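You operate a simulated robot arm through the tools that you are given. There is no shell and no other tool.

You run a simulated robot arm. Do the job below in one go: nothing can be reset, and whatever is moved stays where it is left.

JOB
Put things in order on the top of the wooden table. At the end: the white scoop is in the silver steel bowl; the yellow beaker stands where the green soap bottle stood; the green soap bottle is on the brown bands carton; the orange ladle stands where the white scoop stood; whatever was shut is shut again. Leave all else as you found it, and nothing knocked over. Set down upright: soap bottle.

Only the result counts: the job must be done as asked and must still hold three seconds after the hand-in. Knocking over, shifting, dropping, spilling or breaking anything else fails it.

ROBOT AND FRAMES
A 7-joint arm with a two-finger parallel gripper, fixed in place. Base frame: the origin is at the foot of the arm, x ahead of it, y to its left, z up; the work surface is at about z = 0. Readings come in m, rad, newtons and seconds.
With the tool pointing down near the work surface it reaches from about 0.24 to 0.62 m from the base axis. Its first joint turns from -1.152 to 1.152 rad. Payload 2.6 kg.
Tool frame: the origin (TCP) lies between the finger pads and is the grasp point; the fingertips stand 0.03 m ahead of it; z points along the fingers, y is the line along which they close. Largest opening 0.094 m; finger width 0.028, thickness 0.01; the body of the gripper, 0.05 by 0.096 m, starts 0.055 m behind the TCP.
Orientation is that of the tool frame in the base frame, as a unit quaternion [w, x, y, z]. With the fingers straight down and closing along the base's y, the tool's x points along the base's -x, its y along +y and its z along -z.

CONTROLS
- The arm moves only by the tool nudge_tool. Its argument "increments" is a list of rows, each a list of 2 entries, a list of its own where there are three numbers: the shift along the base's x, y, z in units of 20 mm (1.0 is 20 mm), then the turn, a rotation vector about the base's x, y, z in units of 6 degrees (1.0 is 6 degrees). In form: [[[tx, ty, tz], [rx, ry, rz]], ...]. A call has 1 to 20 rows; each row shifts and turns the commanded pose from where the row before left it. "hand" is the closure, from 0 (fully open) to 1 (shut), set as the call begins (left out, the last holds). A call with a number of a shift or a turn outside -1 to 1 is refused whole. Each row takes 0.2 s and may step no farther than 0.05 m and 0.15 rad from the row before; otherwise, or with a gripper value out of range, the whole call is refused. A pose out of reach is approached as far as the arm can. The call stops where the force on the tool passes 40 N (or 10 N more than at its start, if that is more) or the arm is blocked; 0.2 s more then pass. Each finger travels about 0.072 m/s and halts on what it meets, pressing with about 35 N; the grip force reading is that of the motor and also rises with nothing between the fingers. The clock runs only during rows and for 0.2 s after the last one: add rows that do not move to give the fingers time. It gives the time, the measured TCP pose, the force on the tool (base axes), the opening and the grip force at its end, in the units of the frame above (readings bear some noise), with the torque about the TCP (base axes, N m) and any sound that the robot's microphone picked up.
- Cameras (640 x 400 px; columns grow to the right, rows downward): "scene" is fixed at [0.024, 0.4257, 0.5731]; the picture's right is [-0.89, -0.46, 0.00], its down [-0.21, 0.40, -0.89] and it looks along [0.41, -0.79, -0.45] (base axes); focal length 312 px, centre (320, 200). "wrist" rides on the gripper at [0.076, 0.014, -0.103] in the tool frame; the picture's right is [-0.18, 0.98, 0.00], its down [-0.75, -0.14, -0.64] and it looks along [-0.63, -0.12, 0.77] (tool axes); focal length 243 px, centre (320, 200). There is no depth. A picture from a camera that has moved, and an enlarged one, comes with that camera's place and axes in the base frame and with its lens. The place of the scene camera against the robot may be out by one fixed shift of up to 0.012 m in any direction.
- capture(camera): a new picture of that camera. It takes no simulated time.
- enlarge(camera, box): a new picture of the part [left, top, right, bottom] of that camera's present view, enlarged. It takes no simulated time.
- job_done(): hands the job in; it is judged then, once.

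Places have to be worked out from the pictures, the camera data and where the tool is seen. Open the gripper and draw the arm clear of the work before you hand the job in, unless the task says otherwise.

The tools are called after "Emit:" by a JSON object that holds its "op" and its "data". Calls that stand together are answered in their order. nudge_tool: Moves the arm, as the interface text tells. Its arguments: {"type":"object","properties":{"increments":{"type":"array","items":{"type":"array"}},"hand":{"type":"number"}},"required":["increments"]} The other tools are called the same way: capture (camera) takes a picture; enlarge (camera, box) takes an enlarged picture of a part of a camera's view; job_done () hands the job in.

At the start:

```text
t: 0.0
ee_pos: [0.3469, -0.2235, 0.3582]
orientation: [0.0, 0.0, 1.0, 0.0]
force: [-0.1, 0.1, -0.7]
moment: [0.01, 0.0, 0.02]
finger_gap: 0.094
grasp_force: 0.0
```

scene: 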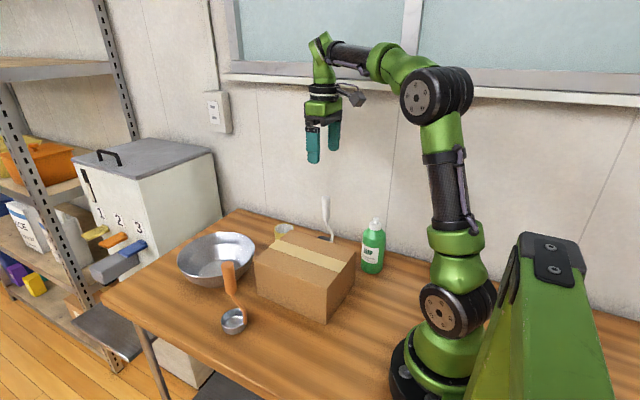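
wrist: 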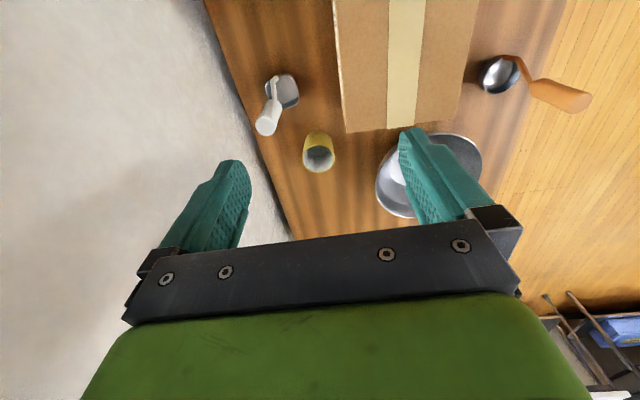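

The opening pictures show the bowl, carton, ladle, beaker, scoop and soap bottle. I enlarge the table area in both cameras to place them more exactly.

Emit:
{"op": "enlarge", "data": {"camera": "scene", "box": [160, 180, 400, 340]}}

Emit:
{"op": "enlarge", "data": {"camera": "wrist", "box": [200, 0, 600, 250]}}

Emit:
{"op": "enlarge", "data": {"camera": "scene", "box": [240, 190, 400, 290]}}

Emit:
{"op": "enlarge", "data": {"camera": "scene", "box": [60, 130, 260, 255]}}

```text
2.50 times, centred on (280, 260) of scene
camera zoom: at [0.024, 0.4257, 0.5731], right [-0.89, -0.46, 0.0], down [-0.21, 0.4, -0.89], along [0.41, -0.79, -0.45], focal length 781 px, centre (420, 50)
```

zoom: 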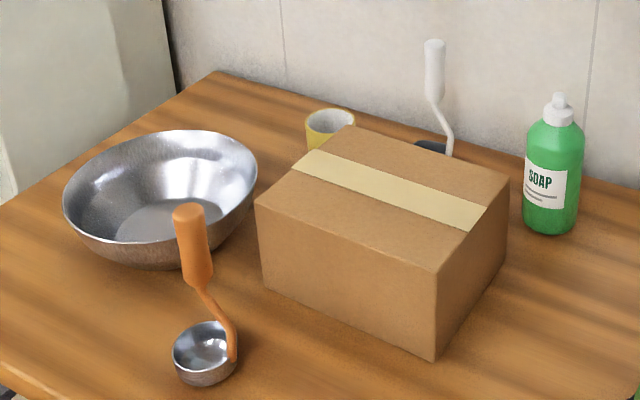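

```text
1.60 times, centred on (400, 125) of wrist
camera zoom: at [0.2698, -0.2088, 0.4593], right [0.18, 0.98, 0.0], down [0.75, -0.14, 0.64], along [0.63, -0.12, -0.77], focal length 388 px, centre (192, 320)
```

zoom: 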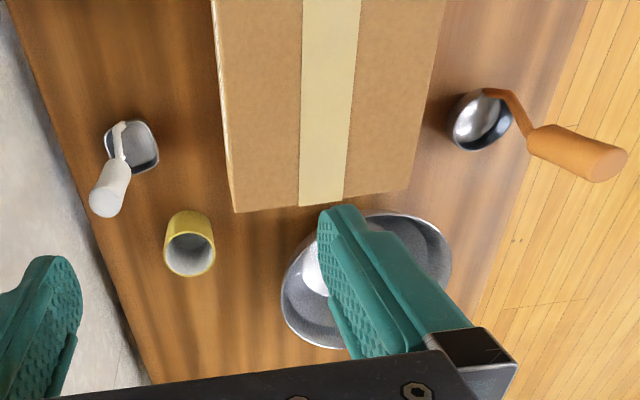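

```text
4.00 times, centred on (320, 240) of scene
camera zoom: at [0.024, 0.4257, 0.5731], right [-0.89, -0.46, 0.0], down [-0.21, 0.4, -0.89], along [0.41, -0.79, -0.45], focal length 1249 px, centre (320, 40)
```

zoom: 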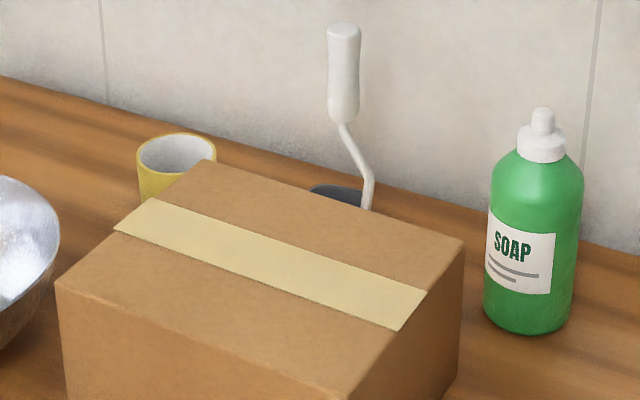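

```text
3.20 times, centred on (160, 192) of scene
camera zoom: at [0.024, 0.4257, 0.5731], right [-0.89, -0.46, 0.0], down [-0.21, 0.4, -0.89], along [0.41, -0.79, -0.45], focal length 1000 px, centre (832, 224)
```

zoom: 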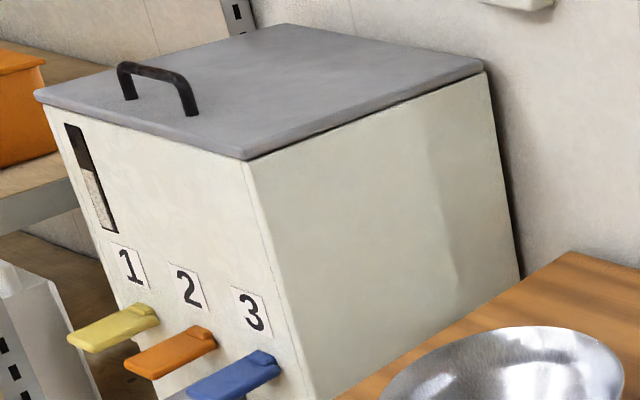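

From both views I place scoop handle at about (0.374,-0.291), ladle at (0.418,0.068), beaker at (0.50,-0.253), bowl at (0.576,-0.045), carton top centre at (0.34,-0.11) with z≈0.107, and soap at about (0.216,-0.265). I move the arm back high up so the wrist camera can see the soap bottle and scoop.

Emit:
{"op": "nudge_tool", "data": {"increments": [[[-1, -0.2, 0], [0, 0, 0]], [[-1, -0.2, 0], [0, 0, 0]], [[-1, -0.2, 0], [0, 0, 0]], [[-1, -0.2, 0], [0, 0, 0]], [[-1, -0.2, 0], [0, 0, 0]], [[-0.5, 0, 0], [0, 0, 0]], [[0, 0, 0], [0, 0, 0]]], "hand": 0}}

Emit:
{"op": "capture", "data": {"camera": "wrist"}}

Emit:
{"op": "capture", "data": {"camera": "scene"}}

```text
t: 1.6
ee_pos: [0.2376, -0.2421, 0.3574]
orientation: [0.0, 0.0, 1.0, 0.0]
force: [-0.6, -0.3, 0.2]
moment: [-0.02, 0.04, -0.03]
finger_gap: 0.094
grasp_force: 0.1
```

```text
taken
camera wrist: at [0.1595, -0.2283, 0.4589], right [0.18, 0.98, 0.0], down [0.75, -0.14, 0.64], along [0.63, -0.12, -0.77], focal length 243 px, centre (320, 200)
```

wrist: 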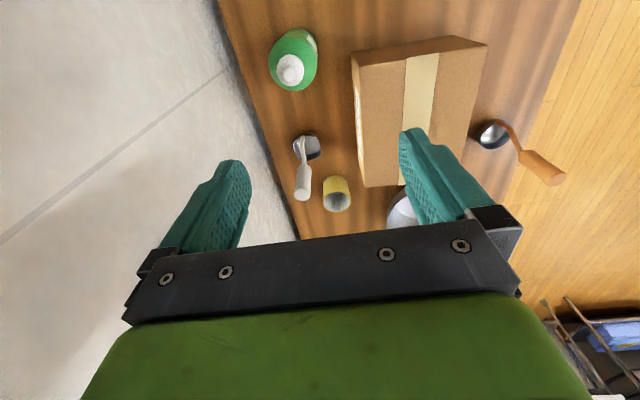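

```text
taken
```

scene: 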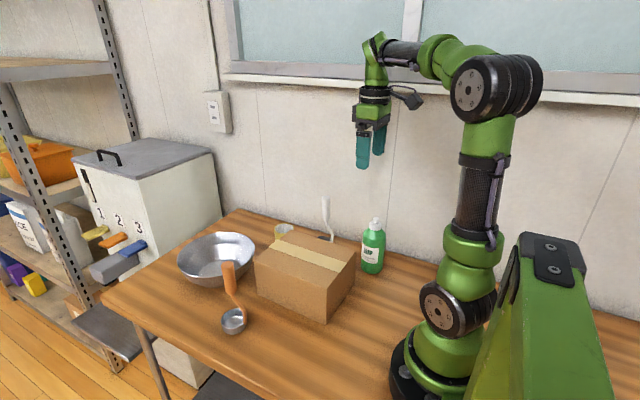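

The bottle is now visible from above and looks roughly round. I enlarge it and its neighbours.

Emit:
{"op": "enlarge", "data": {"camera": "wrist", "box": [240, 0, 400, 100]}}

Emit:
{"op": "enlarge", "data": {"camera": "wrist", "box": [260, 115, 420, 215]}}

Emit:
{"op": "enlarge", "data": {"camera": "wrist", "box": [340, 20, 580, 190]}}

```text
4.00 times, centred on (320, 50) of wrist
camera zoom: at [0.1595, -0.2283, 0.4589], right [0.18, 0.98, 0.0], down [0.75, -0.14, 0.64], along [0.63, -0.12, -0.77], focal length 970 px, centre (320, 800)
```

zoom: 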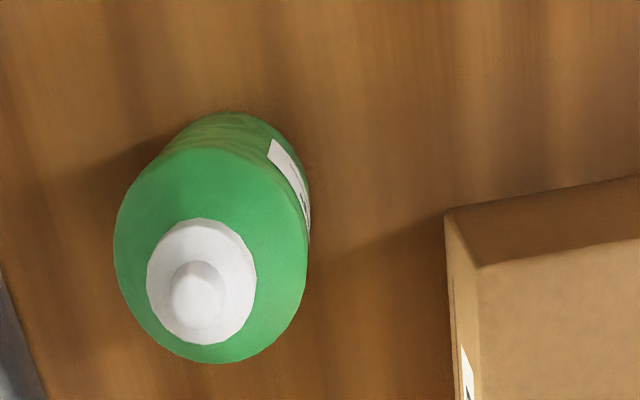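

```text
4.00 times, centred on (340, 165) of wrist
camera zoom: at [0.1595, -0.2283, 0.4589], right [0.18, 0.98, 0.0], down [0.75, -0.14, 0.64], along [0.63, -0.12, -0.77], focal length 970 px, centre (240, 340)
```

zoom: 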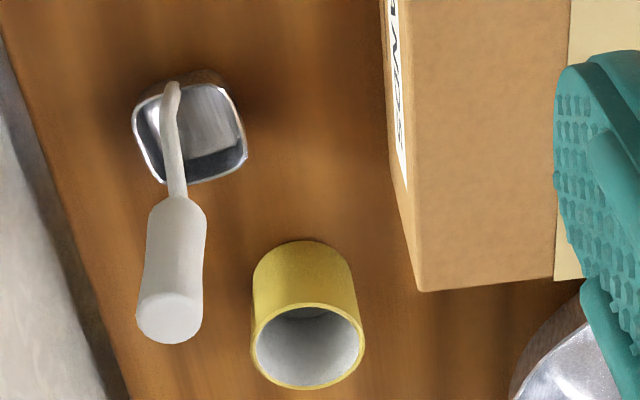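

```text
2.35 times, centred on (460, 105) of wrist
camera zoom: at [0.1595, -0.2283, 0.4589], right [0.18, 0.98, 0.0], down [0.75, -0.14, 0.64], along [0.63, -0.12, -0.77], focal length 571 px, centre (-9, 424)
```

zoom: 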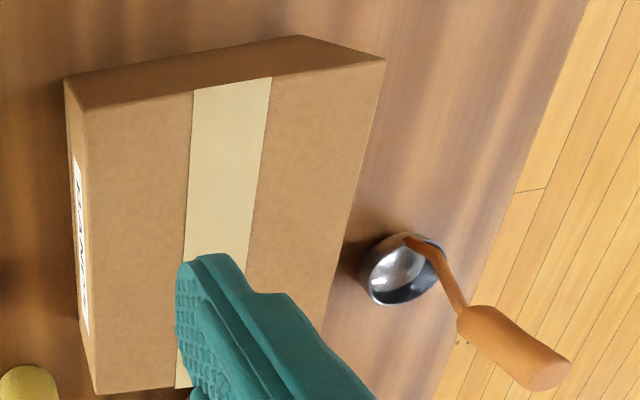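

The scoop's handle stands vertical at about (0.378,-0.296), spanning z 0.10–0.178. I half close the fingers (about 6 cm) and move above it at z≈0.26 to check alignment.

Emit:
{"op": "nudge_tool", "data": {"increments": [[[0.88, -0.33, -0.3], [0, 0, 0]], [[0.88, -0.33, -0.3], [0, 0, 0]], [[0.88, -0.33, -0.3], [0, 0, 0]], [[0.88, -0.33, -0.3], [0, 0, 0]], [[0.88, -0.33, -0.3], [0, 0, 0]], [[0.88, -0.33, -0.3], [0, 0, 0]], [[0.88, -0.33, -0.3], [0, 0, 0]], [[0.88, -0.33, -0.3], [0, 0, 0]], [[0, 0, -0.9], [0, 0, 0]], [[0, 0, -0.9], [0, 0, 0]], [[0, 0, -0.7], [0, 0, 0]], [[0, 0, 0], [0, 0, 0]]], "hand": 0.36}}

Emit:
{"op": "capture", "data": {"camera": "wrist"}}

Emit:
{"op": "enlarge", "data": {"camera": "scene", "box": [240, 120, 400, 220]}}

```text
t: 4.2
ee_pos: [0.3763, -0.2963, 0.2586]
orientation: [0.001, 0.0, 1.0, 0.0]
force: [-0.5, -1.3, -0.2]
moment: [-0.01, -0.01, 0.0]
finger_gap: 0.0604
grasp_force: 0.1
```

```text
taken
camera wrist: at [0.3001, -0.2818, 0.36], right [0.18, 0.98, 0.0], down [0.75, -0.14, 0.64], along [0.63, -0.12, -0.77], focal length 243 px, centre (320, 200)
```

wrist: 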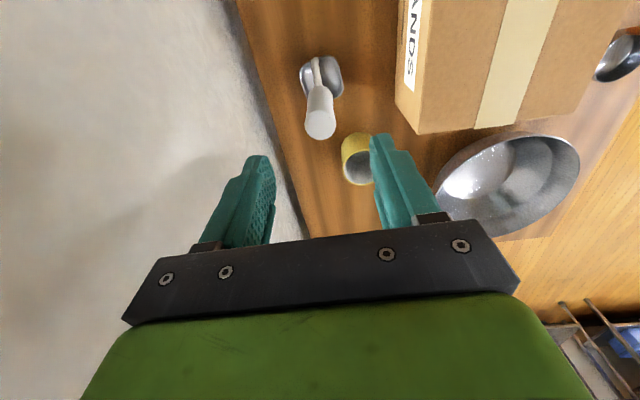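

```text
4.00 times, centred on (320, 170) of scene
camera zoom: at [0.024, 0.4257, 0.5731], right [-0.89, -0.46, 0.0], down [-0.21, 0.4, -0.89], along [0.41, -0.79, -0.45], focal length 1249 px, centre (320, 320)
```

zoom: 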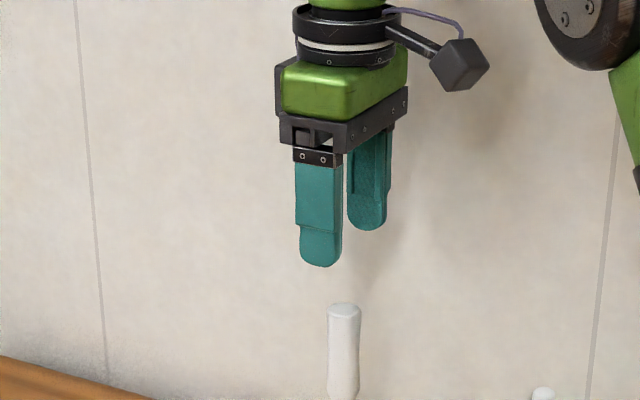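

The handle top computes to (0.374,-0.295), just under the TCP. I descend to z≈0.142 so the handle lies between the fingers.

Emit:
{"op": "nudge_tool", "data": {"increments": [[[-0.1, 0.05, -0.97], [0, 0, 0]], [[0, 0, -0.97], [0, 0, 0]], [[0, 0, -0.97], [0, 0, 0]], [[0, 0, -0.97], [0, 0, 0]], [[0, 0, -0.97], [0, 0, 0]], [[0, 0, -0.97], [0, 0, 0]], [[0, 0, 0], [0, 0, 0]]]}}

Emit:
{"op": "capture", "data": {"camera": "wrist"}}

Emit:
{"op": "enlarge", "data": {"camera": "scene", "box": [240, 140, 400, 240]}}

```text
t: 5.8
ee_pos: [0.3763, -0.2967, 0.1436]
orientation: [-0.001, 0.0, 1.0, 0.0]
force: [0.2, -0.8, -0.2]
moment: [0.02, -0.01, 0.02]
finger_gap: 0.06
grasp_force: 0.0
```

```text
taken
camera wrist: at [0.299, -0.2823, 0.2444], right [0.18, 0.98, 0.0], down [0.75, -0.14, 0.64], along [0.63, -0.12, -0.77], focal length 243 px, centre (320, 200)
```

wrist: 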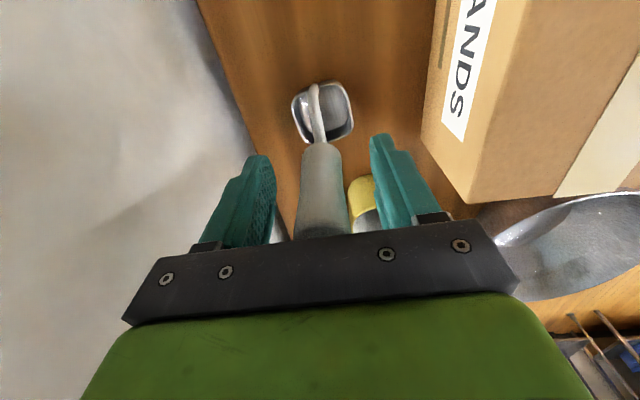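

```text
4.00 times, centred on (320, 190) of scene
camera zoom: at [0.024, 0.4257, 0.5731], right [-0.89, -0.46, 0.0], down [-0.21, 0.4, -0.89], along [0.41, -0.79, -0.45], focal length 1249 px, centre (320, 240)
```

zoom: 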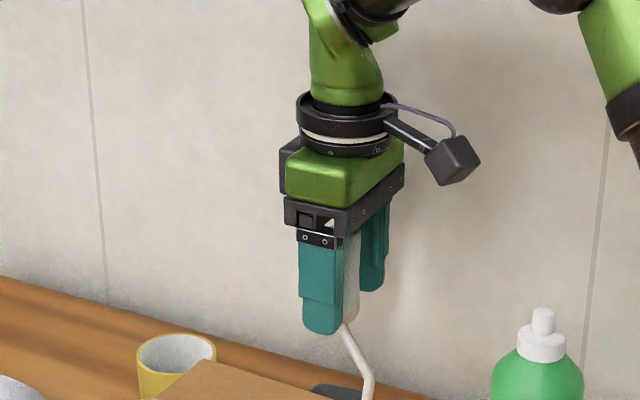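

The handle is centred between the fingers. I close and hold for the fingers to settle.

Emit:
{"op": "nudge_tool", "data": {"increments": [[[0, 0, 0], [0, 0, 0]], [[0, 0, 0], [0, 0, 0]], [[0, 0, 0], [0, 0, 0]], [[0, 0, 0], [0, 0, 0]]], "hand": 1}}

Emit:
{"op": "capture", "data": {"camera": "wrist"}}

```text
t: 6.8
ee_pos: [0.3758, -0.2963, 0.1435]
orientation: [0.0, 0.0, 1.0, 0.0]
force: [-0.8, 0.0, 0.5]
moment: [0.03, 0.0, 0.01]
finger_gap: 0.0229
grasp_force: 34.9
```

```text
taken
camera wrist: at [0.299, -0.2822, 0.2446], right [0.18, 0.98, 0.0], down [0.75, -0.14, 0.64], along [0.63, -0.12, -0.77], focal length 243 px, centre (320, 200)
```

wrist: 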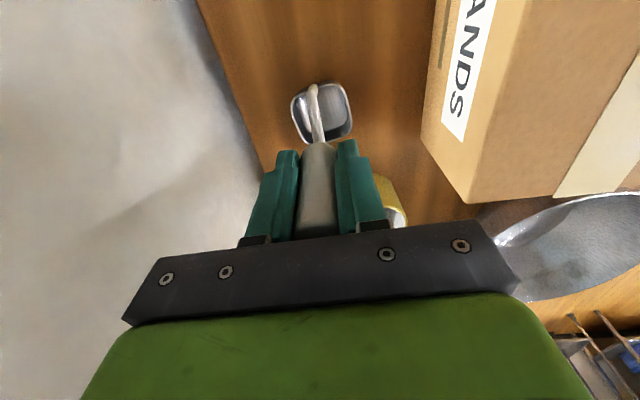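

The grip is firm (gap 0.023, 35 N) at (0.376,-0.296,0.1435). I lift the scoop straight up by about 0.18 m.

Emit:
{"op": "nudge_tool", "data": {"increments": [[[0, 0, 0.5], [0, 0, 0]], [[0, 0, 0.9], [0, 0, 0]], [[0, 0, 0.9], [0, 0, 0]], [[0, 0, 0.9], [0, 0, 0]], [[0, 0, 0.9], [0, 0, 0]], [[0, 0, 0.9], [0, 0, 0]], [[0, 0, 0.9], [0, 0, 0]], [[0, 0, 0.9], [0, 0, 0]], [[0, 0, 0.9], [0, 0, 0]], [[0, 0, 0.9], [0, 0, 0]], [[0, 0, 0.4], [0, 0, 0]], [[0, 0, 0], [0, 0, 0]]]}}

Emit:
{"op": "capture", "data": {"camera": "wrist"}}

Emit:
{"op": "capture", "data": {"camera": "scene"}}

```text
t: 9.4
ee_pos: [0.3759, -0.2968, 0.3233]
orientation: [0.0, 0.0, 1.0, 0.0]
force: [0.4, -0.5, -1.5]
moment: [0.0, 0.03, 0.03]
finger_gap: 0.023
grasp_force: 35.7
```

```text
taken
camera wrist: at [0.2989, -0.2815, 0.4258], right [0.18, 0.98, 0.0], down [0.75, -0.14, 0.64], along [0.63, -0.12, -0.77], focal length 243 px, centre (320, 200)
```

wrist: 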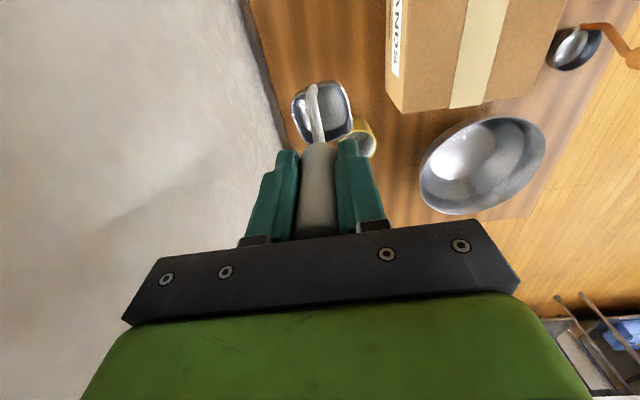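

```text
taken
```

scene: 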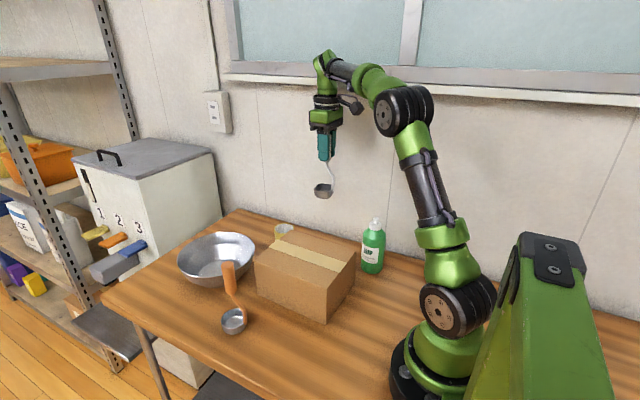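

The scoop hangs steady in the grip. I enlarge the bowl from here to fix its centre and floor.

Emit:
{"op": "enlarge", "data": {"camera": "wrist", "box": [400, 100, 560, 230]}}

Emit:
{"op": "enlarge", "data": {"camera": "scene", "box": [160, 210, 280, 300]}}

```text
3.08 times, centred on (480, 165) of wrist
camera zoom: at [0.2989, -0.2815, 0.4258], right [0.18, 0.98, 0.0], down [0.75, -0.14, 0.64], along [0.63, -0.12, -0.77], focal length 746 px, centre (-172, 308)
```

zoom: 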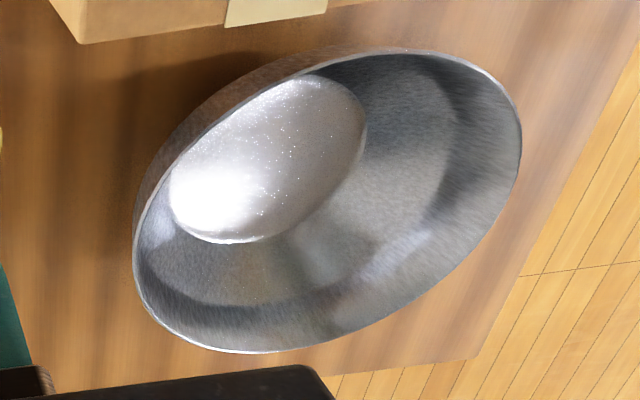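

```text
4.44 times, centred on (220, 255) of scene
camera zoom: at [0.024, 0.4257, 0.5731], right [-0.89, -0.46, 0.0], down [-0.21, 0.4, -0.89], along [0.41, -0.79, -0.45], focal length 1388 px, centre (764, -44)
```

zoom: 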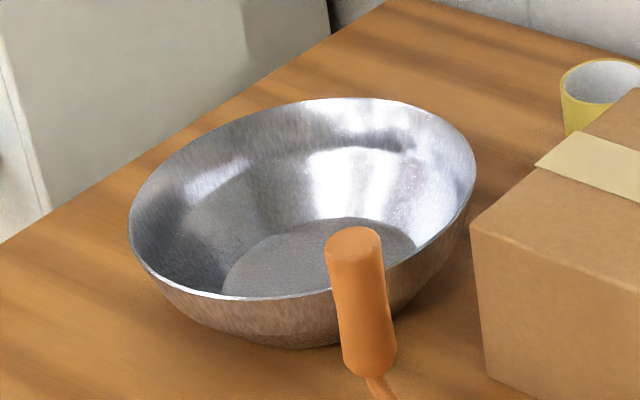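

The bowl's floor centre is at about (0.573,-0.048), rim z≈0.065. I carry the scoop over the bowl, staying at z≈0.32.

Emit:
{"op": "nudge_tool", "data": {"increments": [[[0.735, 0.96, 0], [0, 0, 0]], [[0.735, 0.96, 0], [0, 0, 0]], [[0.735, 0.96, 0], [0, 0, 0]], [[0.735, 0.96, 0], [0, 0, 0]], [[0.735, 0.96, 0], [0, 0, 0]], [[0.735, 0.96, 0], [0, 0, 0]], [[0.735, 0.96, 0], [0, 0, 0]], [[0.735, 0.96, 0], [0, 0, 0]], [[0.735, 0.96, 0], [0, 0, 0]], [[0.735, 0.96, 0], [0, 0, 0]], [[0.735, 0.96, 0], [0, 0, 0]], [[0.735, 0.96, 0], [0, 0, 0]], [[0.735, 0.96, 0], [0, 0, 0]], [[0, 0, 0], [0, 0, 0]]]}}

Emit:
{"op": "capture", "data": {"camera": "wrist"}}

Emit:
{"op": "capture", "data": {"camera": "scene"}}

```text
t: 12.4
ee_pos: [0.5453, -0.0336, 0.3117]
orientation: [0.0, 0.001, 1.0, 0.001]
force: [-0.7, 0.7, -0.9]
moment: [0.01, 0.01, 0.01]
finger_gap: 0.0228
grasp_force: 34.7
out of reach, approached as far as the arm can: row 11, 12, 13
```

```text
taken
camera wrist: at [0.4683, -0.0206, 0.4126], right [0.18, 0.98, 0.0], down [0.75, -0.14, 0.64], along [0.63, -0.12, -0.77], focal length 243 px, centre (320, 200)
```

wrist: 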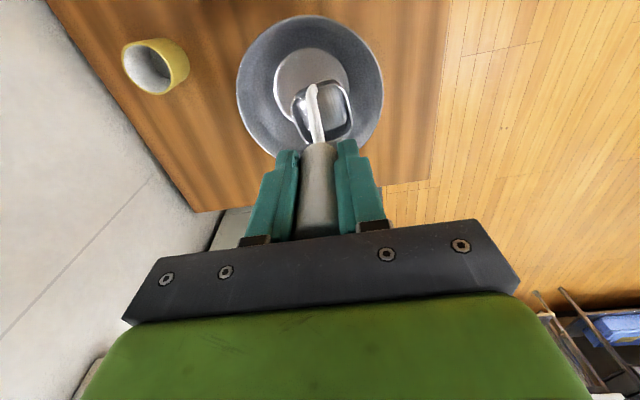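

```text
taken
```

scene: 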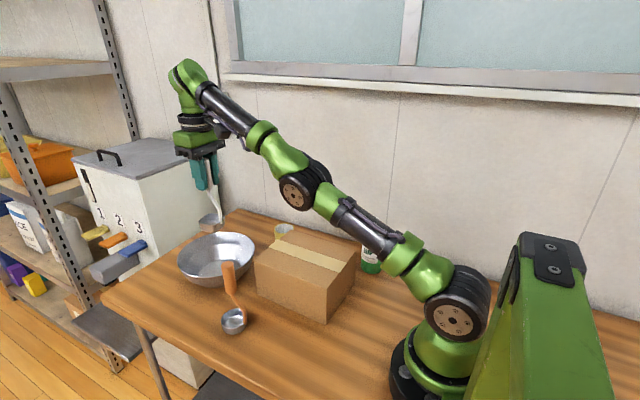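

At that height the pose was slightly out of reach, so the arm stopped at (0.545,-0.034,0.312). I enlarge the wrist view to locate the bowl against the scoop before going lower.

Emit:
{"op": "enlarge", "data": {"camera": "wrist", "box": [220, 0, 412, 180]}}

```text
2.22 times, centred on (316, 90) of wrist
camera zoom: at [0.4683, -0.0206, 0.4126], right [0.18, 0.98, 0.0], down [0.75, -0.14, 0.64], along [0.63, -0.12, -0.77], focal length 539 px, centre (329, 444)
```

zoom: 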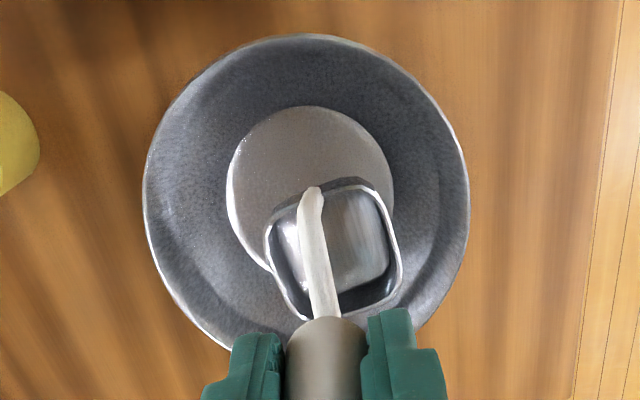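

The bowl floor (radius ≈0.06) is centred near (0.573,-0.051). I go down a bit (scoop bottom still well above the rim) to see where the commanded pose now is.

Emit:
{"op": "nudge_tool", "data": {"increments": [[[0, 0, -0.7], [0, 0, 0]], [[0, 0, -0.7], [0, 0, 0]], [[0, 0, -0.7], [0, 0, 0]], [[0, 0, 0], [0, 0, 0]]]}}

```text
t: 13.4
ee_pos: [0.5631, -0.0368, 0.2757]
orientation: [-0.001, 0.001, 1.0, 0.0]
force: [-1.0, -0.2, -1.1]
moment: [-0.02, 0.01, -0.03]
finger_gap: 0.0227
grasp_force: 34.6
out of reach, approached as far as the arm can: row 1, 2, 3
```

Still marginally out of reach; lowering to z≈0.24 keeps the scoop's underside (~0.10) above the rim and should reach the pose.

Emit:
{"op": "nudge_tool", "data": {"increments": [[[0, 0, -0.7], [0, 0, 0]], [[0, 0, -0.7], [0, 0, 0]], [[0, 0, -0.6], [0, 0, 0]], [[0, 0, 0], [0, 0, 0]]]}}

Emit:
{"op": "capture", "data": {"camera": "wrist"}}

```text
t: 14.4
ee_pos: [0.577, -0.0379, 0.2436]
orientation: [0.0, 0.0, 1.0, 0.0]
force: [0.1, -0.3, -1.4]
moment: [0.0, 0.0, 0.01]
finger_gap: 0.0227
grasp_force: 34.6
out of reach, approached as far as the arm can: row 1, 2, 3
```

```text
taken
camera wrist: at [0.4996, -0.0239, 0.3441], right [0.18, 0.98, 0.0], down [0.76, -0.14, 0.64], along [0.63, -0.12, -0.77], focal length 243 px, centre (320, 200)
```

wrist: 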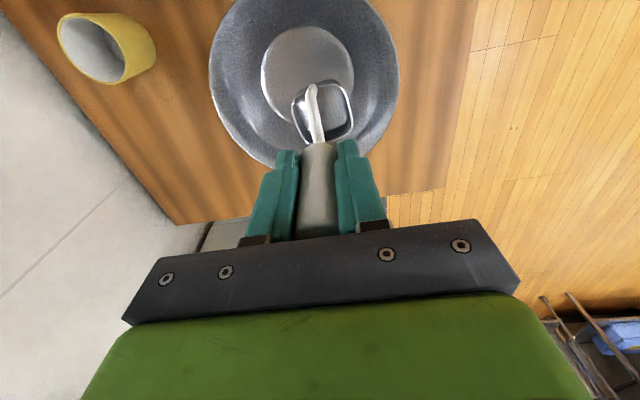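

The TCP is at (0.577,-0.038,0.244), a little beyond what I wanted. I shift back and toward -y, then read whether the pose is followed exactly.

Emit:
{"op": "nudge_tool", "data": {"increments": [[[-0.5, -0.3, 0], [0, 0, 0]], [[0, 0, 0], [0, 0, 0]]]}}

```text
t: 15.0
ee_pos: [0.5762, -0.0444, 0.2457]
orientation: [-0.001, 0.0, 1.0, 0.0]
force: [0.3, -0.5, -1.4]
moment: [-0.01, 0.01, -0.01]
finger_gap: 0.0228
grasp_force: 35.2
out of reach, approached as far as the arm can: row 1
```

Still at the reach edge, so the commanded x lies farther out; I step x back another 20 mm.

Emit:
{"op": "nudge_tool", "data": {"increments": [[[-1, 0, 0], [0, 0, 0]], [[0, 0, 0], [0, 0, 0]]]}}

```text
t: 15.6
ee_pos: [0.5738, -0.0459, 0.2486]
orientation: [-0.001, 0.0, 1.0, 0.0]
force: [0.4, 0.9, -1.7]
moment: [0.02, 0.02, 0.0]
finger_gap: 0.023
grasp_force: 34.4
out of reach, approached as far as the arm can: row 1
```

The reading barely follows; I look at the arm's posture before moving on.

Emit:
{"op": "capture", "data": {"camera": "scene"}}

Emit:
{"op": "nudge_tool", "data": {"increments": [[[0, 0, 0], [0, 0, 0]], [[0, 0, 0], [0, 0, 0]], [[0, 0, 0], [0, 0, 0]]]}}

```text
taken
```

scene: 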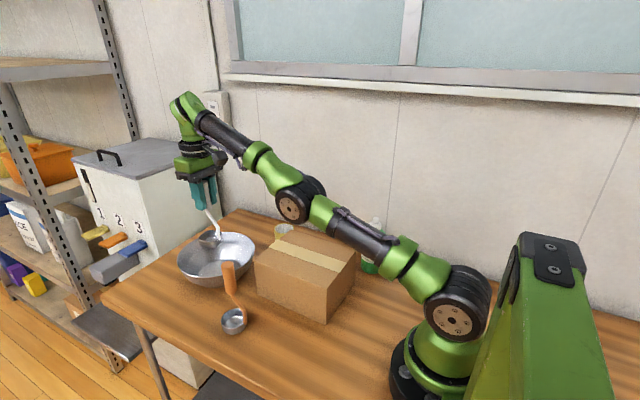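

```text
t: 16.4
ee_pos: [0.5742, -0.0456, 0.2488]
orientation: [0.0, 0.0, 1.0, 0.0]
force: [0.2, -0.3, -1.2]
moment: [-0.03, -0.01, 0.0]
finger_gap: 0.0229
grasp_force: 34.9
```

The arm is stretched nearly straight, which hampers inward moves. I back off up and inward to let the elbow bend again.

Emit:
{"op": "nudge_tool", "data": {"increments": [[[-0.5, 0, 0.5], [0, 0, 0]], [[-0.5, 0, 0.5], [0, 0, 0]], [[-0.5, 0, 0.5], [0, 0, 0]], [[0, 0, 0], [0, 0, 0]], [[0, 0, 0], [0, 0, 0]]]}}

```text
t: 17.6
ee_pos: [0.5567, -0.0473, 0.2851]
orientation: [-0.001, 0.0, 1.0, 0.0]
force: [-0.9, 0.6, -1.0]
moment: [-0.01, -0.01, 0.0]
finger_gap: 0.0228
grasp_force: 35.0
out of reach, approached as far as the arm can: row 1, 2, 3
```

It still slides along the reach limit. I keep pulling inward and upward, all in free space above the carton height, until the elbow bends.

Emit:
{"op": "nudge_tool", "data": {"increments": [[[-1, 0, 0.4], [0, 0, 0]], [[-1, 0, 0.4], [0, 0, 0]], [[-1, 0, 0.4], [0, 0, 0]], [[0, 0, 0], [0, 0, 0]], [[0, 0, 0], [0, 0, 0]]]}}

Emit:
{"op": "capture", "data": {"camera": "scene"}}

```text
t: 18.8
ee_pos: [0.5404, -0.0489, 0.3186]
orientation: [-0.001, 0.0, 1.0, -0.001]
force: [0.4, -0.5, -0.9]
moment: [0.0, 0.01, 0.01]
finger_gap: 0.0229
grasp_force: 34.7
out of reach, approached as far as the arm can: row 1, 2, 3
```

```text
taken
```

scene: 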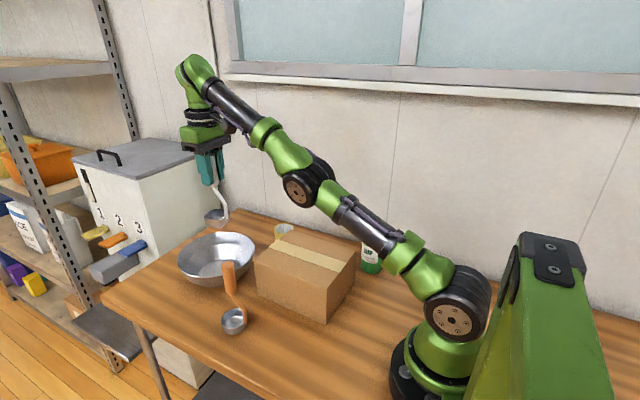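

The motion is still sliding tangentially. I push straight along the arm's line (inward and slightly down) in small rows, which stays in free space either way, to get the elbow to bend.

Emit:
{"op": "nudge_tool", "data": {"increments": [[[-0.5, 0.04, -0.27], [0, 0, 0]], [[-0.5, 0.04, -0.27], [0, 0, 0]], [[-0.5, 0.04, -0.27], [0, 0, 0]], [[-0.5, 0.04, -0.1], [0, 0, 0]], [[-0.5, 0.04, -0.1], [0, 0, 0]], [[-0.5, 0.04, 0], [0, 0, 0]], [[0, 0, 0], [0, 0, 0]]]}}

```text
t: 20.4
ee_pos: [0.5408, -0.0483, 0.3201]
orientation: [0.0, -0.001, 1.0, 0.0]
force: [-0.3, -0.7, -1.1]
moment: [0.01, 0.04, -0.04]
finger_gap: 0.0231
grasp_force: 35.2
out of reach, approached as far as the arm can: row 1, 2, 3, 4, 5, 6
```

No motion at all: the elbow seems to have sagged past straight against its limit. I push outward a little to straighten it, then see if the reach radius grows.

Emit:
{"op": "nudge_tool", "data": {"increments": [[[0.5, -0.04, 0.3], [0, 0, 0]], [[0.5, -0.04, 0.3], [0, 0, 0]], [[0.5, -0.04, 0.3], [0, 0, 0]], [[0.5, -0.04, 0.3], [0, 0, 0]], [[0, 0, 0], [0, 0, 0]]]}}

```text
t: 21.6
ee_pos: [0.541, -0.049, 0.3196]
orientation: [0.0, 0.0, 1.0, -0.001]
force: [0.3, -0.9, -1.1]
moment: [-0.03, 0.01, -0.01]
finger_gap: 0.0229
grasp_force: 35.4
out of reach, approached as far as the arm can: row 1, 2, 3, 4
```

The radius is unchanged, so the arm is exactly straight. I try small steps along the arc downward with only a slight inward part, which should fold the elbow the proper way.

Emit:
{"op": "nudge_tool", "data": {"increments": [[[0.15, 0, -0.5], [0, 0, 0]], [[0.1, 0, -0.5], [0, 0, 0]], [[0, 0, -0.5], [0, 0, 0]], [[0, 0, 0], [0, 0, 0]]]}}

```text
t: 22.6
ee_pos: [0.5539, -0.0492, 0.2937]
orientation: [-0.001, 0.0, 1.0, -0.001]
force: [-0.1, 0.9, -1.8]
moment: [0.01, 0.03, -0.03]
finger_gap: 0.023
grasp_force: 34.7
out of reach, approached as far as the arm can: row 2, 3
```

The arm tracks from where it actually is, but stays straight. A small pitch of the tool together with an inward shift should force the elbow to fold; I try two such rows, well above everything.

Emit:
{"op": "nudge_tool", "data": {"increments": [[[-1, 0, 0], [0, 1, 0]], [[-1, 0, 0], [0, 1, 0]], [[-1, 0, 0], [0, 0, 0]], [[0, 0, 0], [0, 0, 0]]]}}

```text
t: 23.6
ee_pos: [0.4931, -0.0503, 0.2926]
orientation: [-0.105, 0.0, 0.994, 0.0]
force: [0.4, 0.6, -0.3]
moment: [-0.02, -0.02, 0.04]
finger_gap: 0.023
grasp_force: 34.6
```

The elbow folded and the pose is followed again: (0.493,-0.050,0.293), tilted 12°. I undo the tilt, come down to z≈0.245, and then move out to x≈0.55.

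Emit:
{"op": "nudge_tool", "data": {"increments": [[[0, 0, -0.5], [0, -1, 0]], [[0, 0, -0.5], [0, -1, 0]], [[0, 0, -0.7], [0, 0, 0]], [[0, 0, -0.7], [0, 0, 0]], [[0.7, 0, 0], [0, 0, 0]], [[0.7, 0, 0], [0, 0, 0]], [[0.7, 0, 0], [0, 0, 0]], [[0.7, 0, 0], [0, 0, 0]], [[0, 0, 0], [0, 0, 0]]]}}

Emit:
{"op": "capture", "data": {"camera": "wrist"}}

Emit:
{"op": "capture", "data": {"camera": "scene"}}

```text
t: 25.6
ee_pos: [0.5481, -0.0478, 0.2455]
orientation: [0.0, 0.0, 1.0, 0.0]
force: [-0.1, -0.2, -1.7]
moment: [-0.01, 0.03, 0.0]
finger_gap: 0.0228
grasp_force: 34.6
```

```text
taken
camera wrist: at [0.4715, -0.0336, 0.3475], right [0.18, 0.98, 0.0], down [0.75, -0.14, 0.64], along [0.63, -0.12, -0.77], focal length 243 px, centre (320, 200)
```

wrist: 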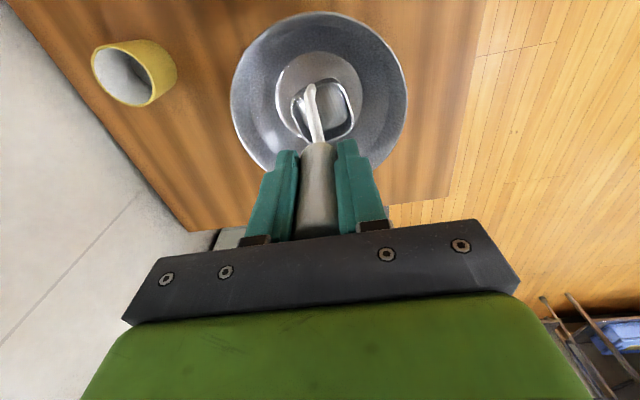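

```text
taken
```

scene: 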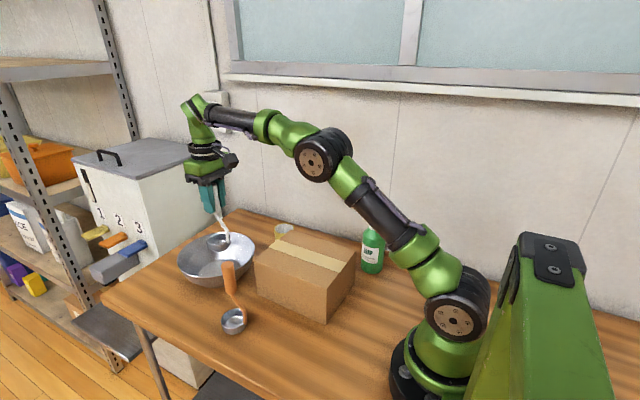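

The scoop hangs over the bowl, which I now place at (0.570,-0.053). I descend to z≈0.165 while shifting slightly to centre it.

Emit:
{"op": "nudge_tool", "data": {"increments": [[[0.2, -0.05, -0.7], [0, 0, 0]], [[0.2, -0.05, -0.7], [0, 0, 0]], [[0.2, -0.05, -0.7], [0, 0, 0]], [[0.2, -0.05, -0.7], [0, 0, 0]], [[0.1, -0.05, -0.7], [0, 0, 0]], [[0, 0, -0.5], [0, 0, 0]], [[0, 0, 0], [0, 0, 0]]]}}

Emit:
{"op": "capture", "data": {"camera": "wrist"}}

Emit:
{"op": "enlarge", "data": {"camera": "scene", "box": [150, 150, 310, 300]}}

```text
t: 27.2
ee_pos: [0.5677, -0.0542, 0.1639]
orientation: [-0.001, 0.0, 1.0, 0.0]
force: [0.2, 0.0, -1.4]
moment: [-0.01, 0.02, 0.01]
finger_gap: 0.023
grasp_force: 35.1
```

```text
taken
camera wrist: at [0.49, -0.0396, 0.2666], right [0.18, 0.98, 0.0], down [0.75, -0.14, 0.64], along [0.63, -0.12, -0.77], focal length 243 px, centre (320, 200)
```

wrist: 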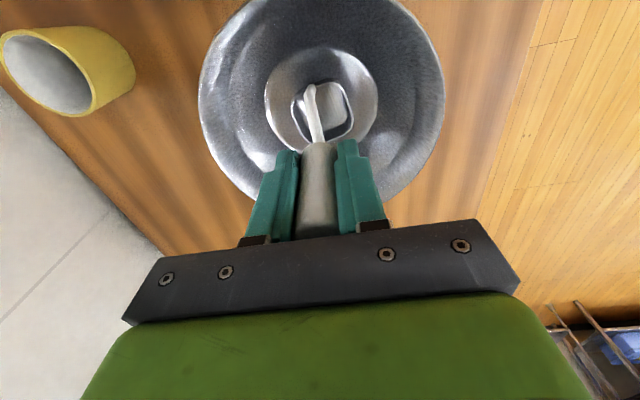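

```text
2.67 times, centred on (230, 225) of scene
camera zoom: at [0.024, 0.4257, 0.5731], right [-0.89, -0.46, 0.0], down [-0.21, 0.4, -0.89], along [0.41, -0.79, -0.45], focal length 833 px, centre (560, 133)
```

zoom: 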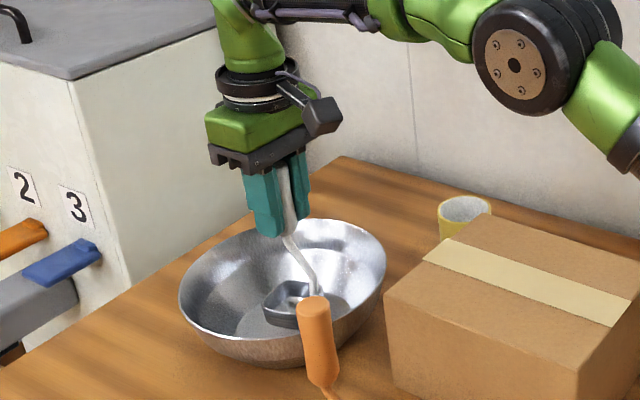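

The scoop blade is centred over the bowl's floor with its underside about 2 cm up. I lower in small steps watching the force.

Emit:
{"op": "nudge_tool", "data": {"increments": [[[0, 0, -0.2], [0, 0, 0]], [[0, 0, -0.2], [0, 0, 0]], [[0, 0, -0.1], [0, 0, 0]], [[0, 0, 0], [0, 0, 0]]]}}

Emit:
{"op": "nudge_tool", "data": {"increments": [[[0, 0, -0.1], [0, 0, 0]], [[0, 0, 0], [0, 0, 0]]]}}

Emit:
{"op": "nudge_tool", "data": {"increments": [[[0, 0, -0.1], [0, 0, 0]], [[0, 0, 0], [0, 0, 0]]]}}

```text
t: 28.2
ee_pos: [0.5674, -0.0542, 0.1552]
orientation: [0.001, 0.0, 1.0, 0.0]
force: [0.4, -0.4, -1.3]
moment: [-0.02, 0.03, -0.03]
finger_gap: 0.0233
grasp_force: 35.1
```

```text
t: 28.8
ee_pos: [0.5662, -0.0535, 0.1536]
orientation: [0.0, 0.0, 1.0, 0.0]
force: [1.3, -0.1, -0.9]
moment: [0.02, 0.02, -0.01]
finger_gap: 0.023
grasp_force: 34.7
```

```text
t: 29.4
ee_pos: [0.5663, -0.0533, 0.1511]
orientation: [0.0, 0.0, 1.0, 0.0]
force: [0.1, -0.6, -1.1]
moment: [0.0, 0.01, 0.01]
finger_gap: 0.0228
grasp_force: 35.6
```

No contact yet at z=0.151 (scoop underside ≈0.008). I go on in 2 mm steps.

Emit:
{"op": "nudge_tool", "data": {"increments": [[[0, 0, -0.1], [0, 0, 0]], [[0, 0, 0], [0, 0, 0]]]}}

Emit:
{"op": "nudge_tool", "data": {"increments": [[[0, 0, -0.08], [0, 0, 0]], [[0, 0, 0], [0, 0, 0]]]}}

```text
t: 30.0
ee_pos: [0.5668, -0.0536, 0.1499]
orientation: [0.0, 0.001, 1.0, -0.001]
force: [-0.7, 0.6, -1.8]
moment: [0.01, 0.03, -0.03]
finger_gap: 0.0225
grasp_force: 34.7
```

```text
t: 30.6
ee_pos: [0.5659, -0.0537, 0.1482]
orientation: [0.0, -0.001, 1.0, 0.0]
force: [-0.8, -0.1, -0.9]
moment: [0.01, -0.01, 0.0]
finger_gap: 0.0228
grasp_force: 35.2
```

Emit:
{"op": "nudge_tool", "data": {"increments": [[[0, 0, -0.08], [0, 0, 0]], [[0, 0, 0], [0, 0, 0]]]}}

Emit:
{"op": "enlarge", "data": {"camera": "scene", "box": [170, 200, 270, 300]}}

```text
t: 31.2
ee_pos: [0.5678, -0.0533, 0.1474]
orientation: [0.001, 0.0, 1.0, 0.0]
force: [-3.5, 0.0, 12.9]
moment: [-0.06, 0.39, -0.07]
finger_gap: 0.0228
grasp_force: 34.8
```

```text
4.00 times, centred on (220, 250) of scene
camera zoom: at [0.0239, 0.4257, 0.5731], right [-0.89, -0.46, 0.0], down [-0.21, 0.4, -0.89], along [0.41, -0.79, -0.45], focal length 1249 px, centre (720, 0)
```

zoom: 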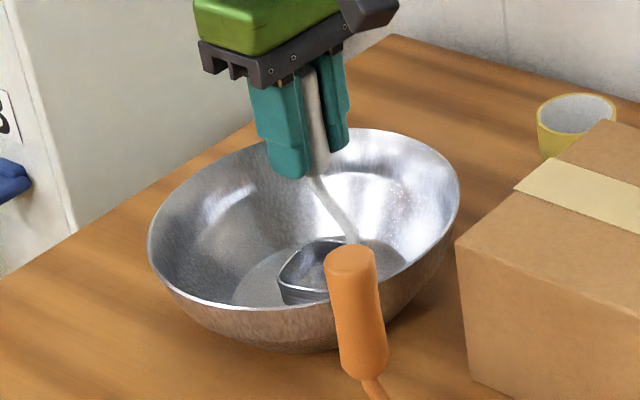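

The scoop has touched the bowl floor (about 13 N upward). I ease up half a millimetre and open the fingers to about 6 cm.

Emit:
{"op": "nudge_tool", "data": {"increments": [[[0, 0, 0.03], [0, 0, 0]], [[0, 0, 0], [0, 0, 0]]]}}

Emit:
{"op": "nudge_tool", "data": {"increments": [[[0, 0, 0], [0, 0, 0]], [[0, 0, 0], [0, 0, 0]], [[0, 0, 0], [0, 0, 0]]], "hand": 0.36}}

Emit:
{"op": "capture", "data": {"camera": "wrist"}}

Emit:
{"op": "enlarge", "data": {"camera": "scene", "box": [170, 200, 270, 300]}}

```text
t: 31.8
ee_pos: [0.5666, -0.0535, 0.1477]
orientation: [0.001, 0.0, 1.0, 0.0]
force: [-3.5, 0.0, 14.6]
moment: [0.0, 0.21, -0.01]
finger_gap: 0.0227
grasp_force: 34.7
```

```text
t: 32.6
ee_pos: [0.5668, -0.0538, 0.1478]
orientation: [0.0, 0.0, 1.0, -0.001]
force: [-0.7, 0.3, -1.1]
moment: [0.04, 0.03, -0.01]
finger_gap: 0.0602
grasp_force: 0.1
```

```text
taken
camera wrist: at [0.4898, -0.0399, 0.2486], right [0.18, 0.98, 0.0], down [0.75, -0.14, 0.64], along [0.63, -0.12, -0.77], focal length 243 px, centre (320, 200)
```

wrist: 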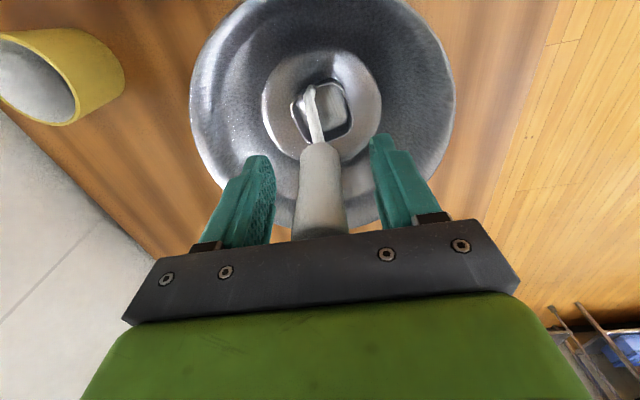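

```text
4.00 times, centred on (220, 250) of scene
camera zoom: at [0.024, 0.4257, 0.5731], right [-0.89, -0.46, 0.0], down [-0.21, 0.4, -0.89], along [0.41, -0.79, -0.45], focal length 1249 px, centre (720, 0)
```

zoom: 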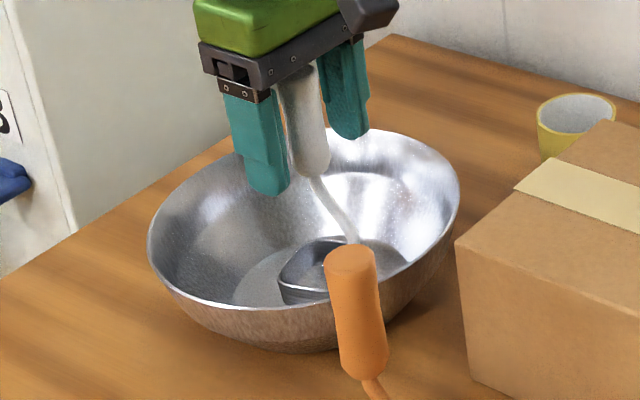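

The scoop stands by itself in the bowl. I lift straight up until the fingertips clear its handle, then move over the orange ladle near (0.417,0.066).

Emit:
{"op": "nudge_tool", "data": {"increments": [[[0, 0, 0.5], [0, 0, 0]], [[0, 0, 0.9], [0, 0, 0]], [[0, 0, 0.9], [0, 0, 0]], [[0, 0, 0.9], [0, 0, 0]], [[0, 0, 0.8], [0, 0, 0]], [[-0.5, 0, 0.3], [0, 0, 0]], [[-0.9, 0.8, 0.2], [0, 0, 0]], [[-0.9, 0.8, 0.2], [0, 0, 0]], [[-0.9, 0.8, 0.2], [0, 0, 0]], [[-0.9, 0.9, 0.2], [0, 0, 0]], [[-0.9, 0.9, 0.2], [0, 0, 0]], [[-0.9, 0.9, 0.2], [0, 0, 0]], [[-0.9, 0.9, 0], [0, 0, 0]], [[-0.7, 0, 0], [0, 0, 0]], [[0, 0, 0], [0, 0, 0]]]}}

Emit:
{"op": "capture", "data": {"camera": "wrist"}}

Emit:
{"op": "capture", "data": {"camera": "scene"}}

```text
t: 35.8
ee_pos: [0.4164, 0.067, 0.2565]
orientation: [0.001, 0.0, 1.0, 0.0]
force: [0.0, 0.0, 0.3]
moment: [-0.01, -0.01, 0.0]
finger_gap: 0.0602
grasp_force: 0.1
```

```text
taken
camera wrist: at [0.3388, 0.0806, 0.3578], right [0.18, 0.98, 0.0], down [0.75, -0.14, 0.64], along [0.63, -0.12, -0.77], focal length 243 px, centre (320, 200)
```

wrist: 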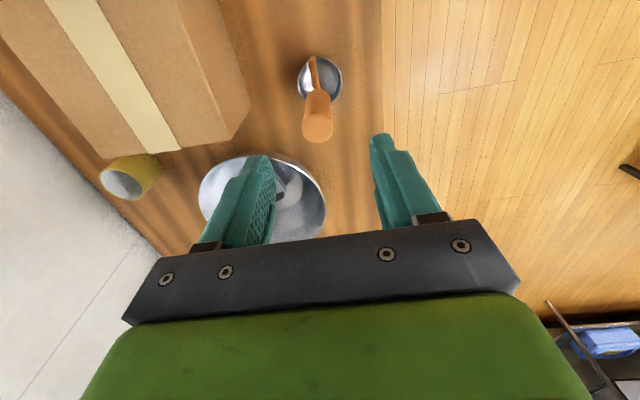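

```text
taken
```

scene: 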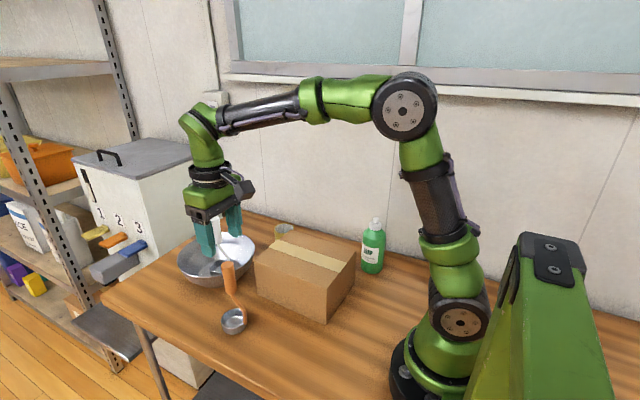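

The ladle's handle top computes to (0.416,0.065), under the TCP. I descend to z≈0.143 and check.

Emit:
{"op": "nudge_tool", "data": {"increments": [[[0, -0.1, -0.94], [0, 0, 0]], [[0, 0, -0.94], [0, 0, 0]], [[0, 0, -0.94], [0, 0, 0]], [[0, 0, -0.94], [0, 0, 0]], [[0, 0, -0.94], [0, 0, 0]], [[0, 0, -0.94], [0, 0, 0]], [[0, 0, 0], [0, 0, 0]]]}}

Emit:
{"op": "capture", "data": {"camera": "wrist"}}

Emit:
{"op": "enlarge", "data": {"camera": "scene", "box": [170, 200, 290, 350]}}

```text
t: 37.4
ee_pos: [0.4173, 0.0644, 0.1421]
orientation: [-0.001, 0.0, 1.0, 0.0]
force: [-0.7, -0.2, 0.9]
moment: [0.01, 0.0, 0.0]
finger_gap: 0.0604
grasp_force: 0.0
```

```text
taken
camera wrist: at [0.3394, 0.0786, 0.2441], right [0.18, 0.98, 0.0], down [0.75, -0.14, 0.64], along [0.63, -0.12, -0.77], focal length 243 px, centre (320, 200)
```

wrist: 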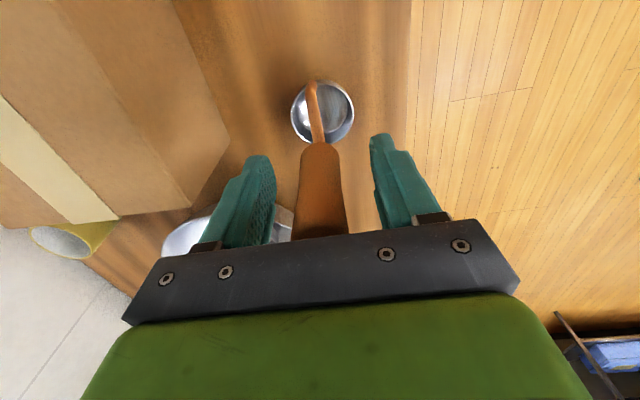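

```text
2.67 times, centred on (230, 275) of scene
camera zoom: at [0.024, 0.4257, 0.5731], right [-0.89, -0.46, 0.0], down [-0.21, 0.4, -0.89], along [0.41, -0.79, -0.45], focal length 833 px, centre (560, 0)
```

zoom: 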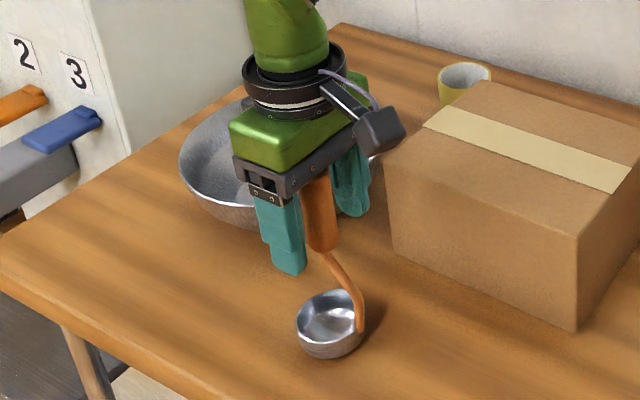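

The ladle handle is centred between the fingers, its bowl in the same relative position as the scoop's was. I close the grip.

Emit:
{"op": "nudge_tool", "data": {"increments": [[[0, 0, 0], [0, 0, 0]], [[0, 0, 0], [0, 0, 0]], [[0, 0, 0], [0, 0, 0]], [[0, 0, 0], [0, 0, 0]]], "hand": 1}}

Emit:
{"op": "nudge_tool", "data": {"increments": [[[0, 0, 0.5], [0, 0, 0]], [[0, 0, 0.9], [0, 0, 0]], [[0, 0, 0.9], [0, 0, 0]], [[0, 0, 0.9], [0, 0, 0]], [[0, 0, 0.9], [0, 0, 0]], [[0, 0, 0.9], [0, 0, 0]], [[0, 0, 0.9], [0, 0, 0]], [[0, 0, 0.9], [0, 0, 0]], [[0, 0, 0.9], [0, 0, 0]], [[0, 0, 0.8], [0, 0, 0]], [[0, 0, 0], [0, 0, 0]]]}}

Emit:
{"op": "capture", "data": {"camera": "scene"}}

Emit:
{"op": "capture", "data": {"camera": "wrist"}}

```text
t: 38.4
ee_pos: [0.4154, 0.0643, 0.1426]
orientation: [0.0, 0.0, 1.0, 0.0]
force: [1.1, -0.3, 0.3]
moment: [-0.04, 0.01, -0.01]
finger_gap: 0.0232
grasp_force: 34.6
```

```text
t: 40.8
ee_pos: [0.4171, 0.0632, 0.3128]
orientation: [0.0, -0.001, 1.0, 0.0]
force: [-0.6, 0.3, -1.2]
moment: [-0.03, 0.01, 0.01]
finger_gap: 0.0227
grasp_force: 34.9
```

```text
taken
```

scene: 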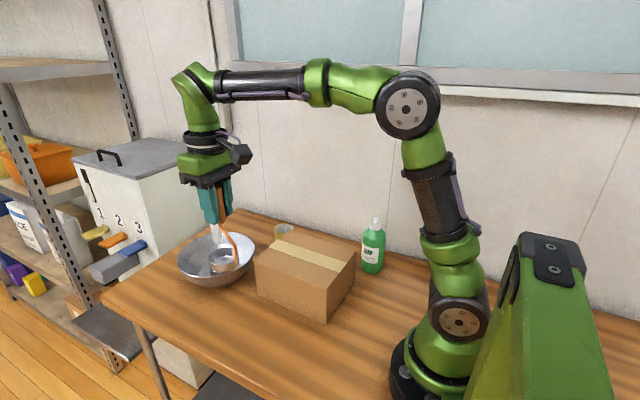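

```text
taken
camera wrist: at [0.3398, 0.0774, 0.4147], right [0.18, 0.98, 0.0], down [0.75, -0.14, 0.64], along [0.63, -0.12, -0.77], focal length 243 px, centre (320, 200)
```

wrist: 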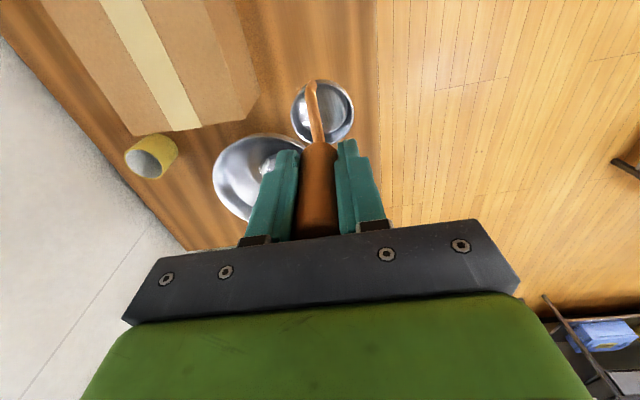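

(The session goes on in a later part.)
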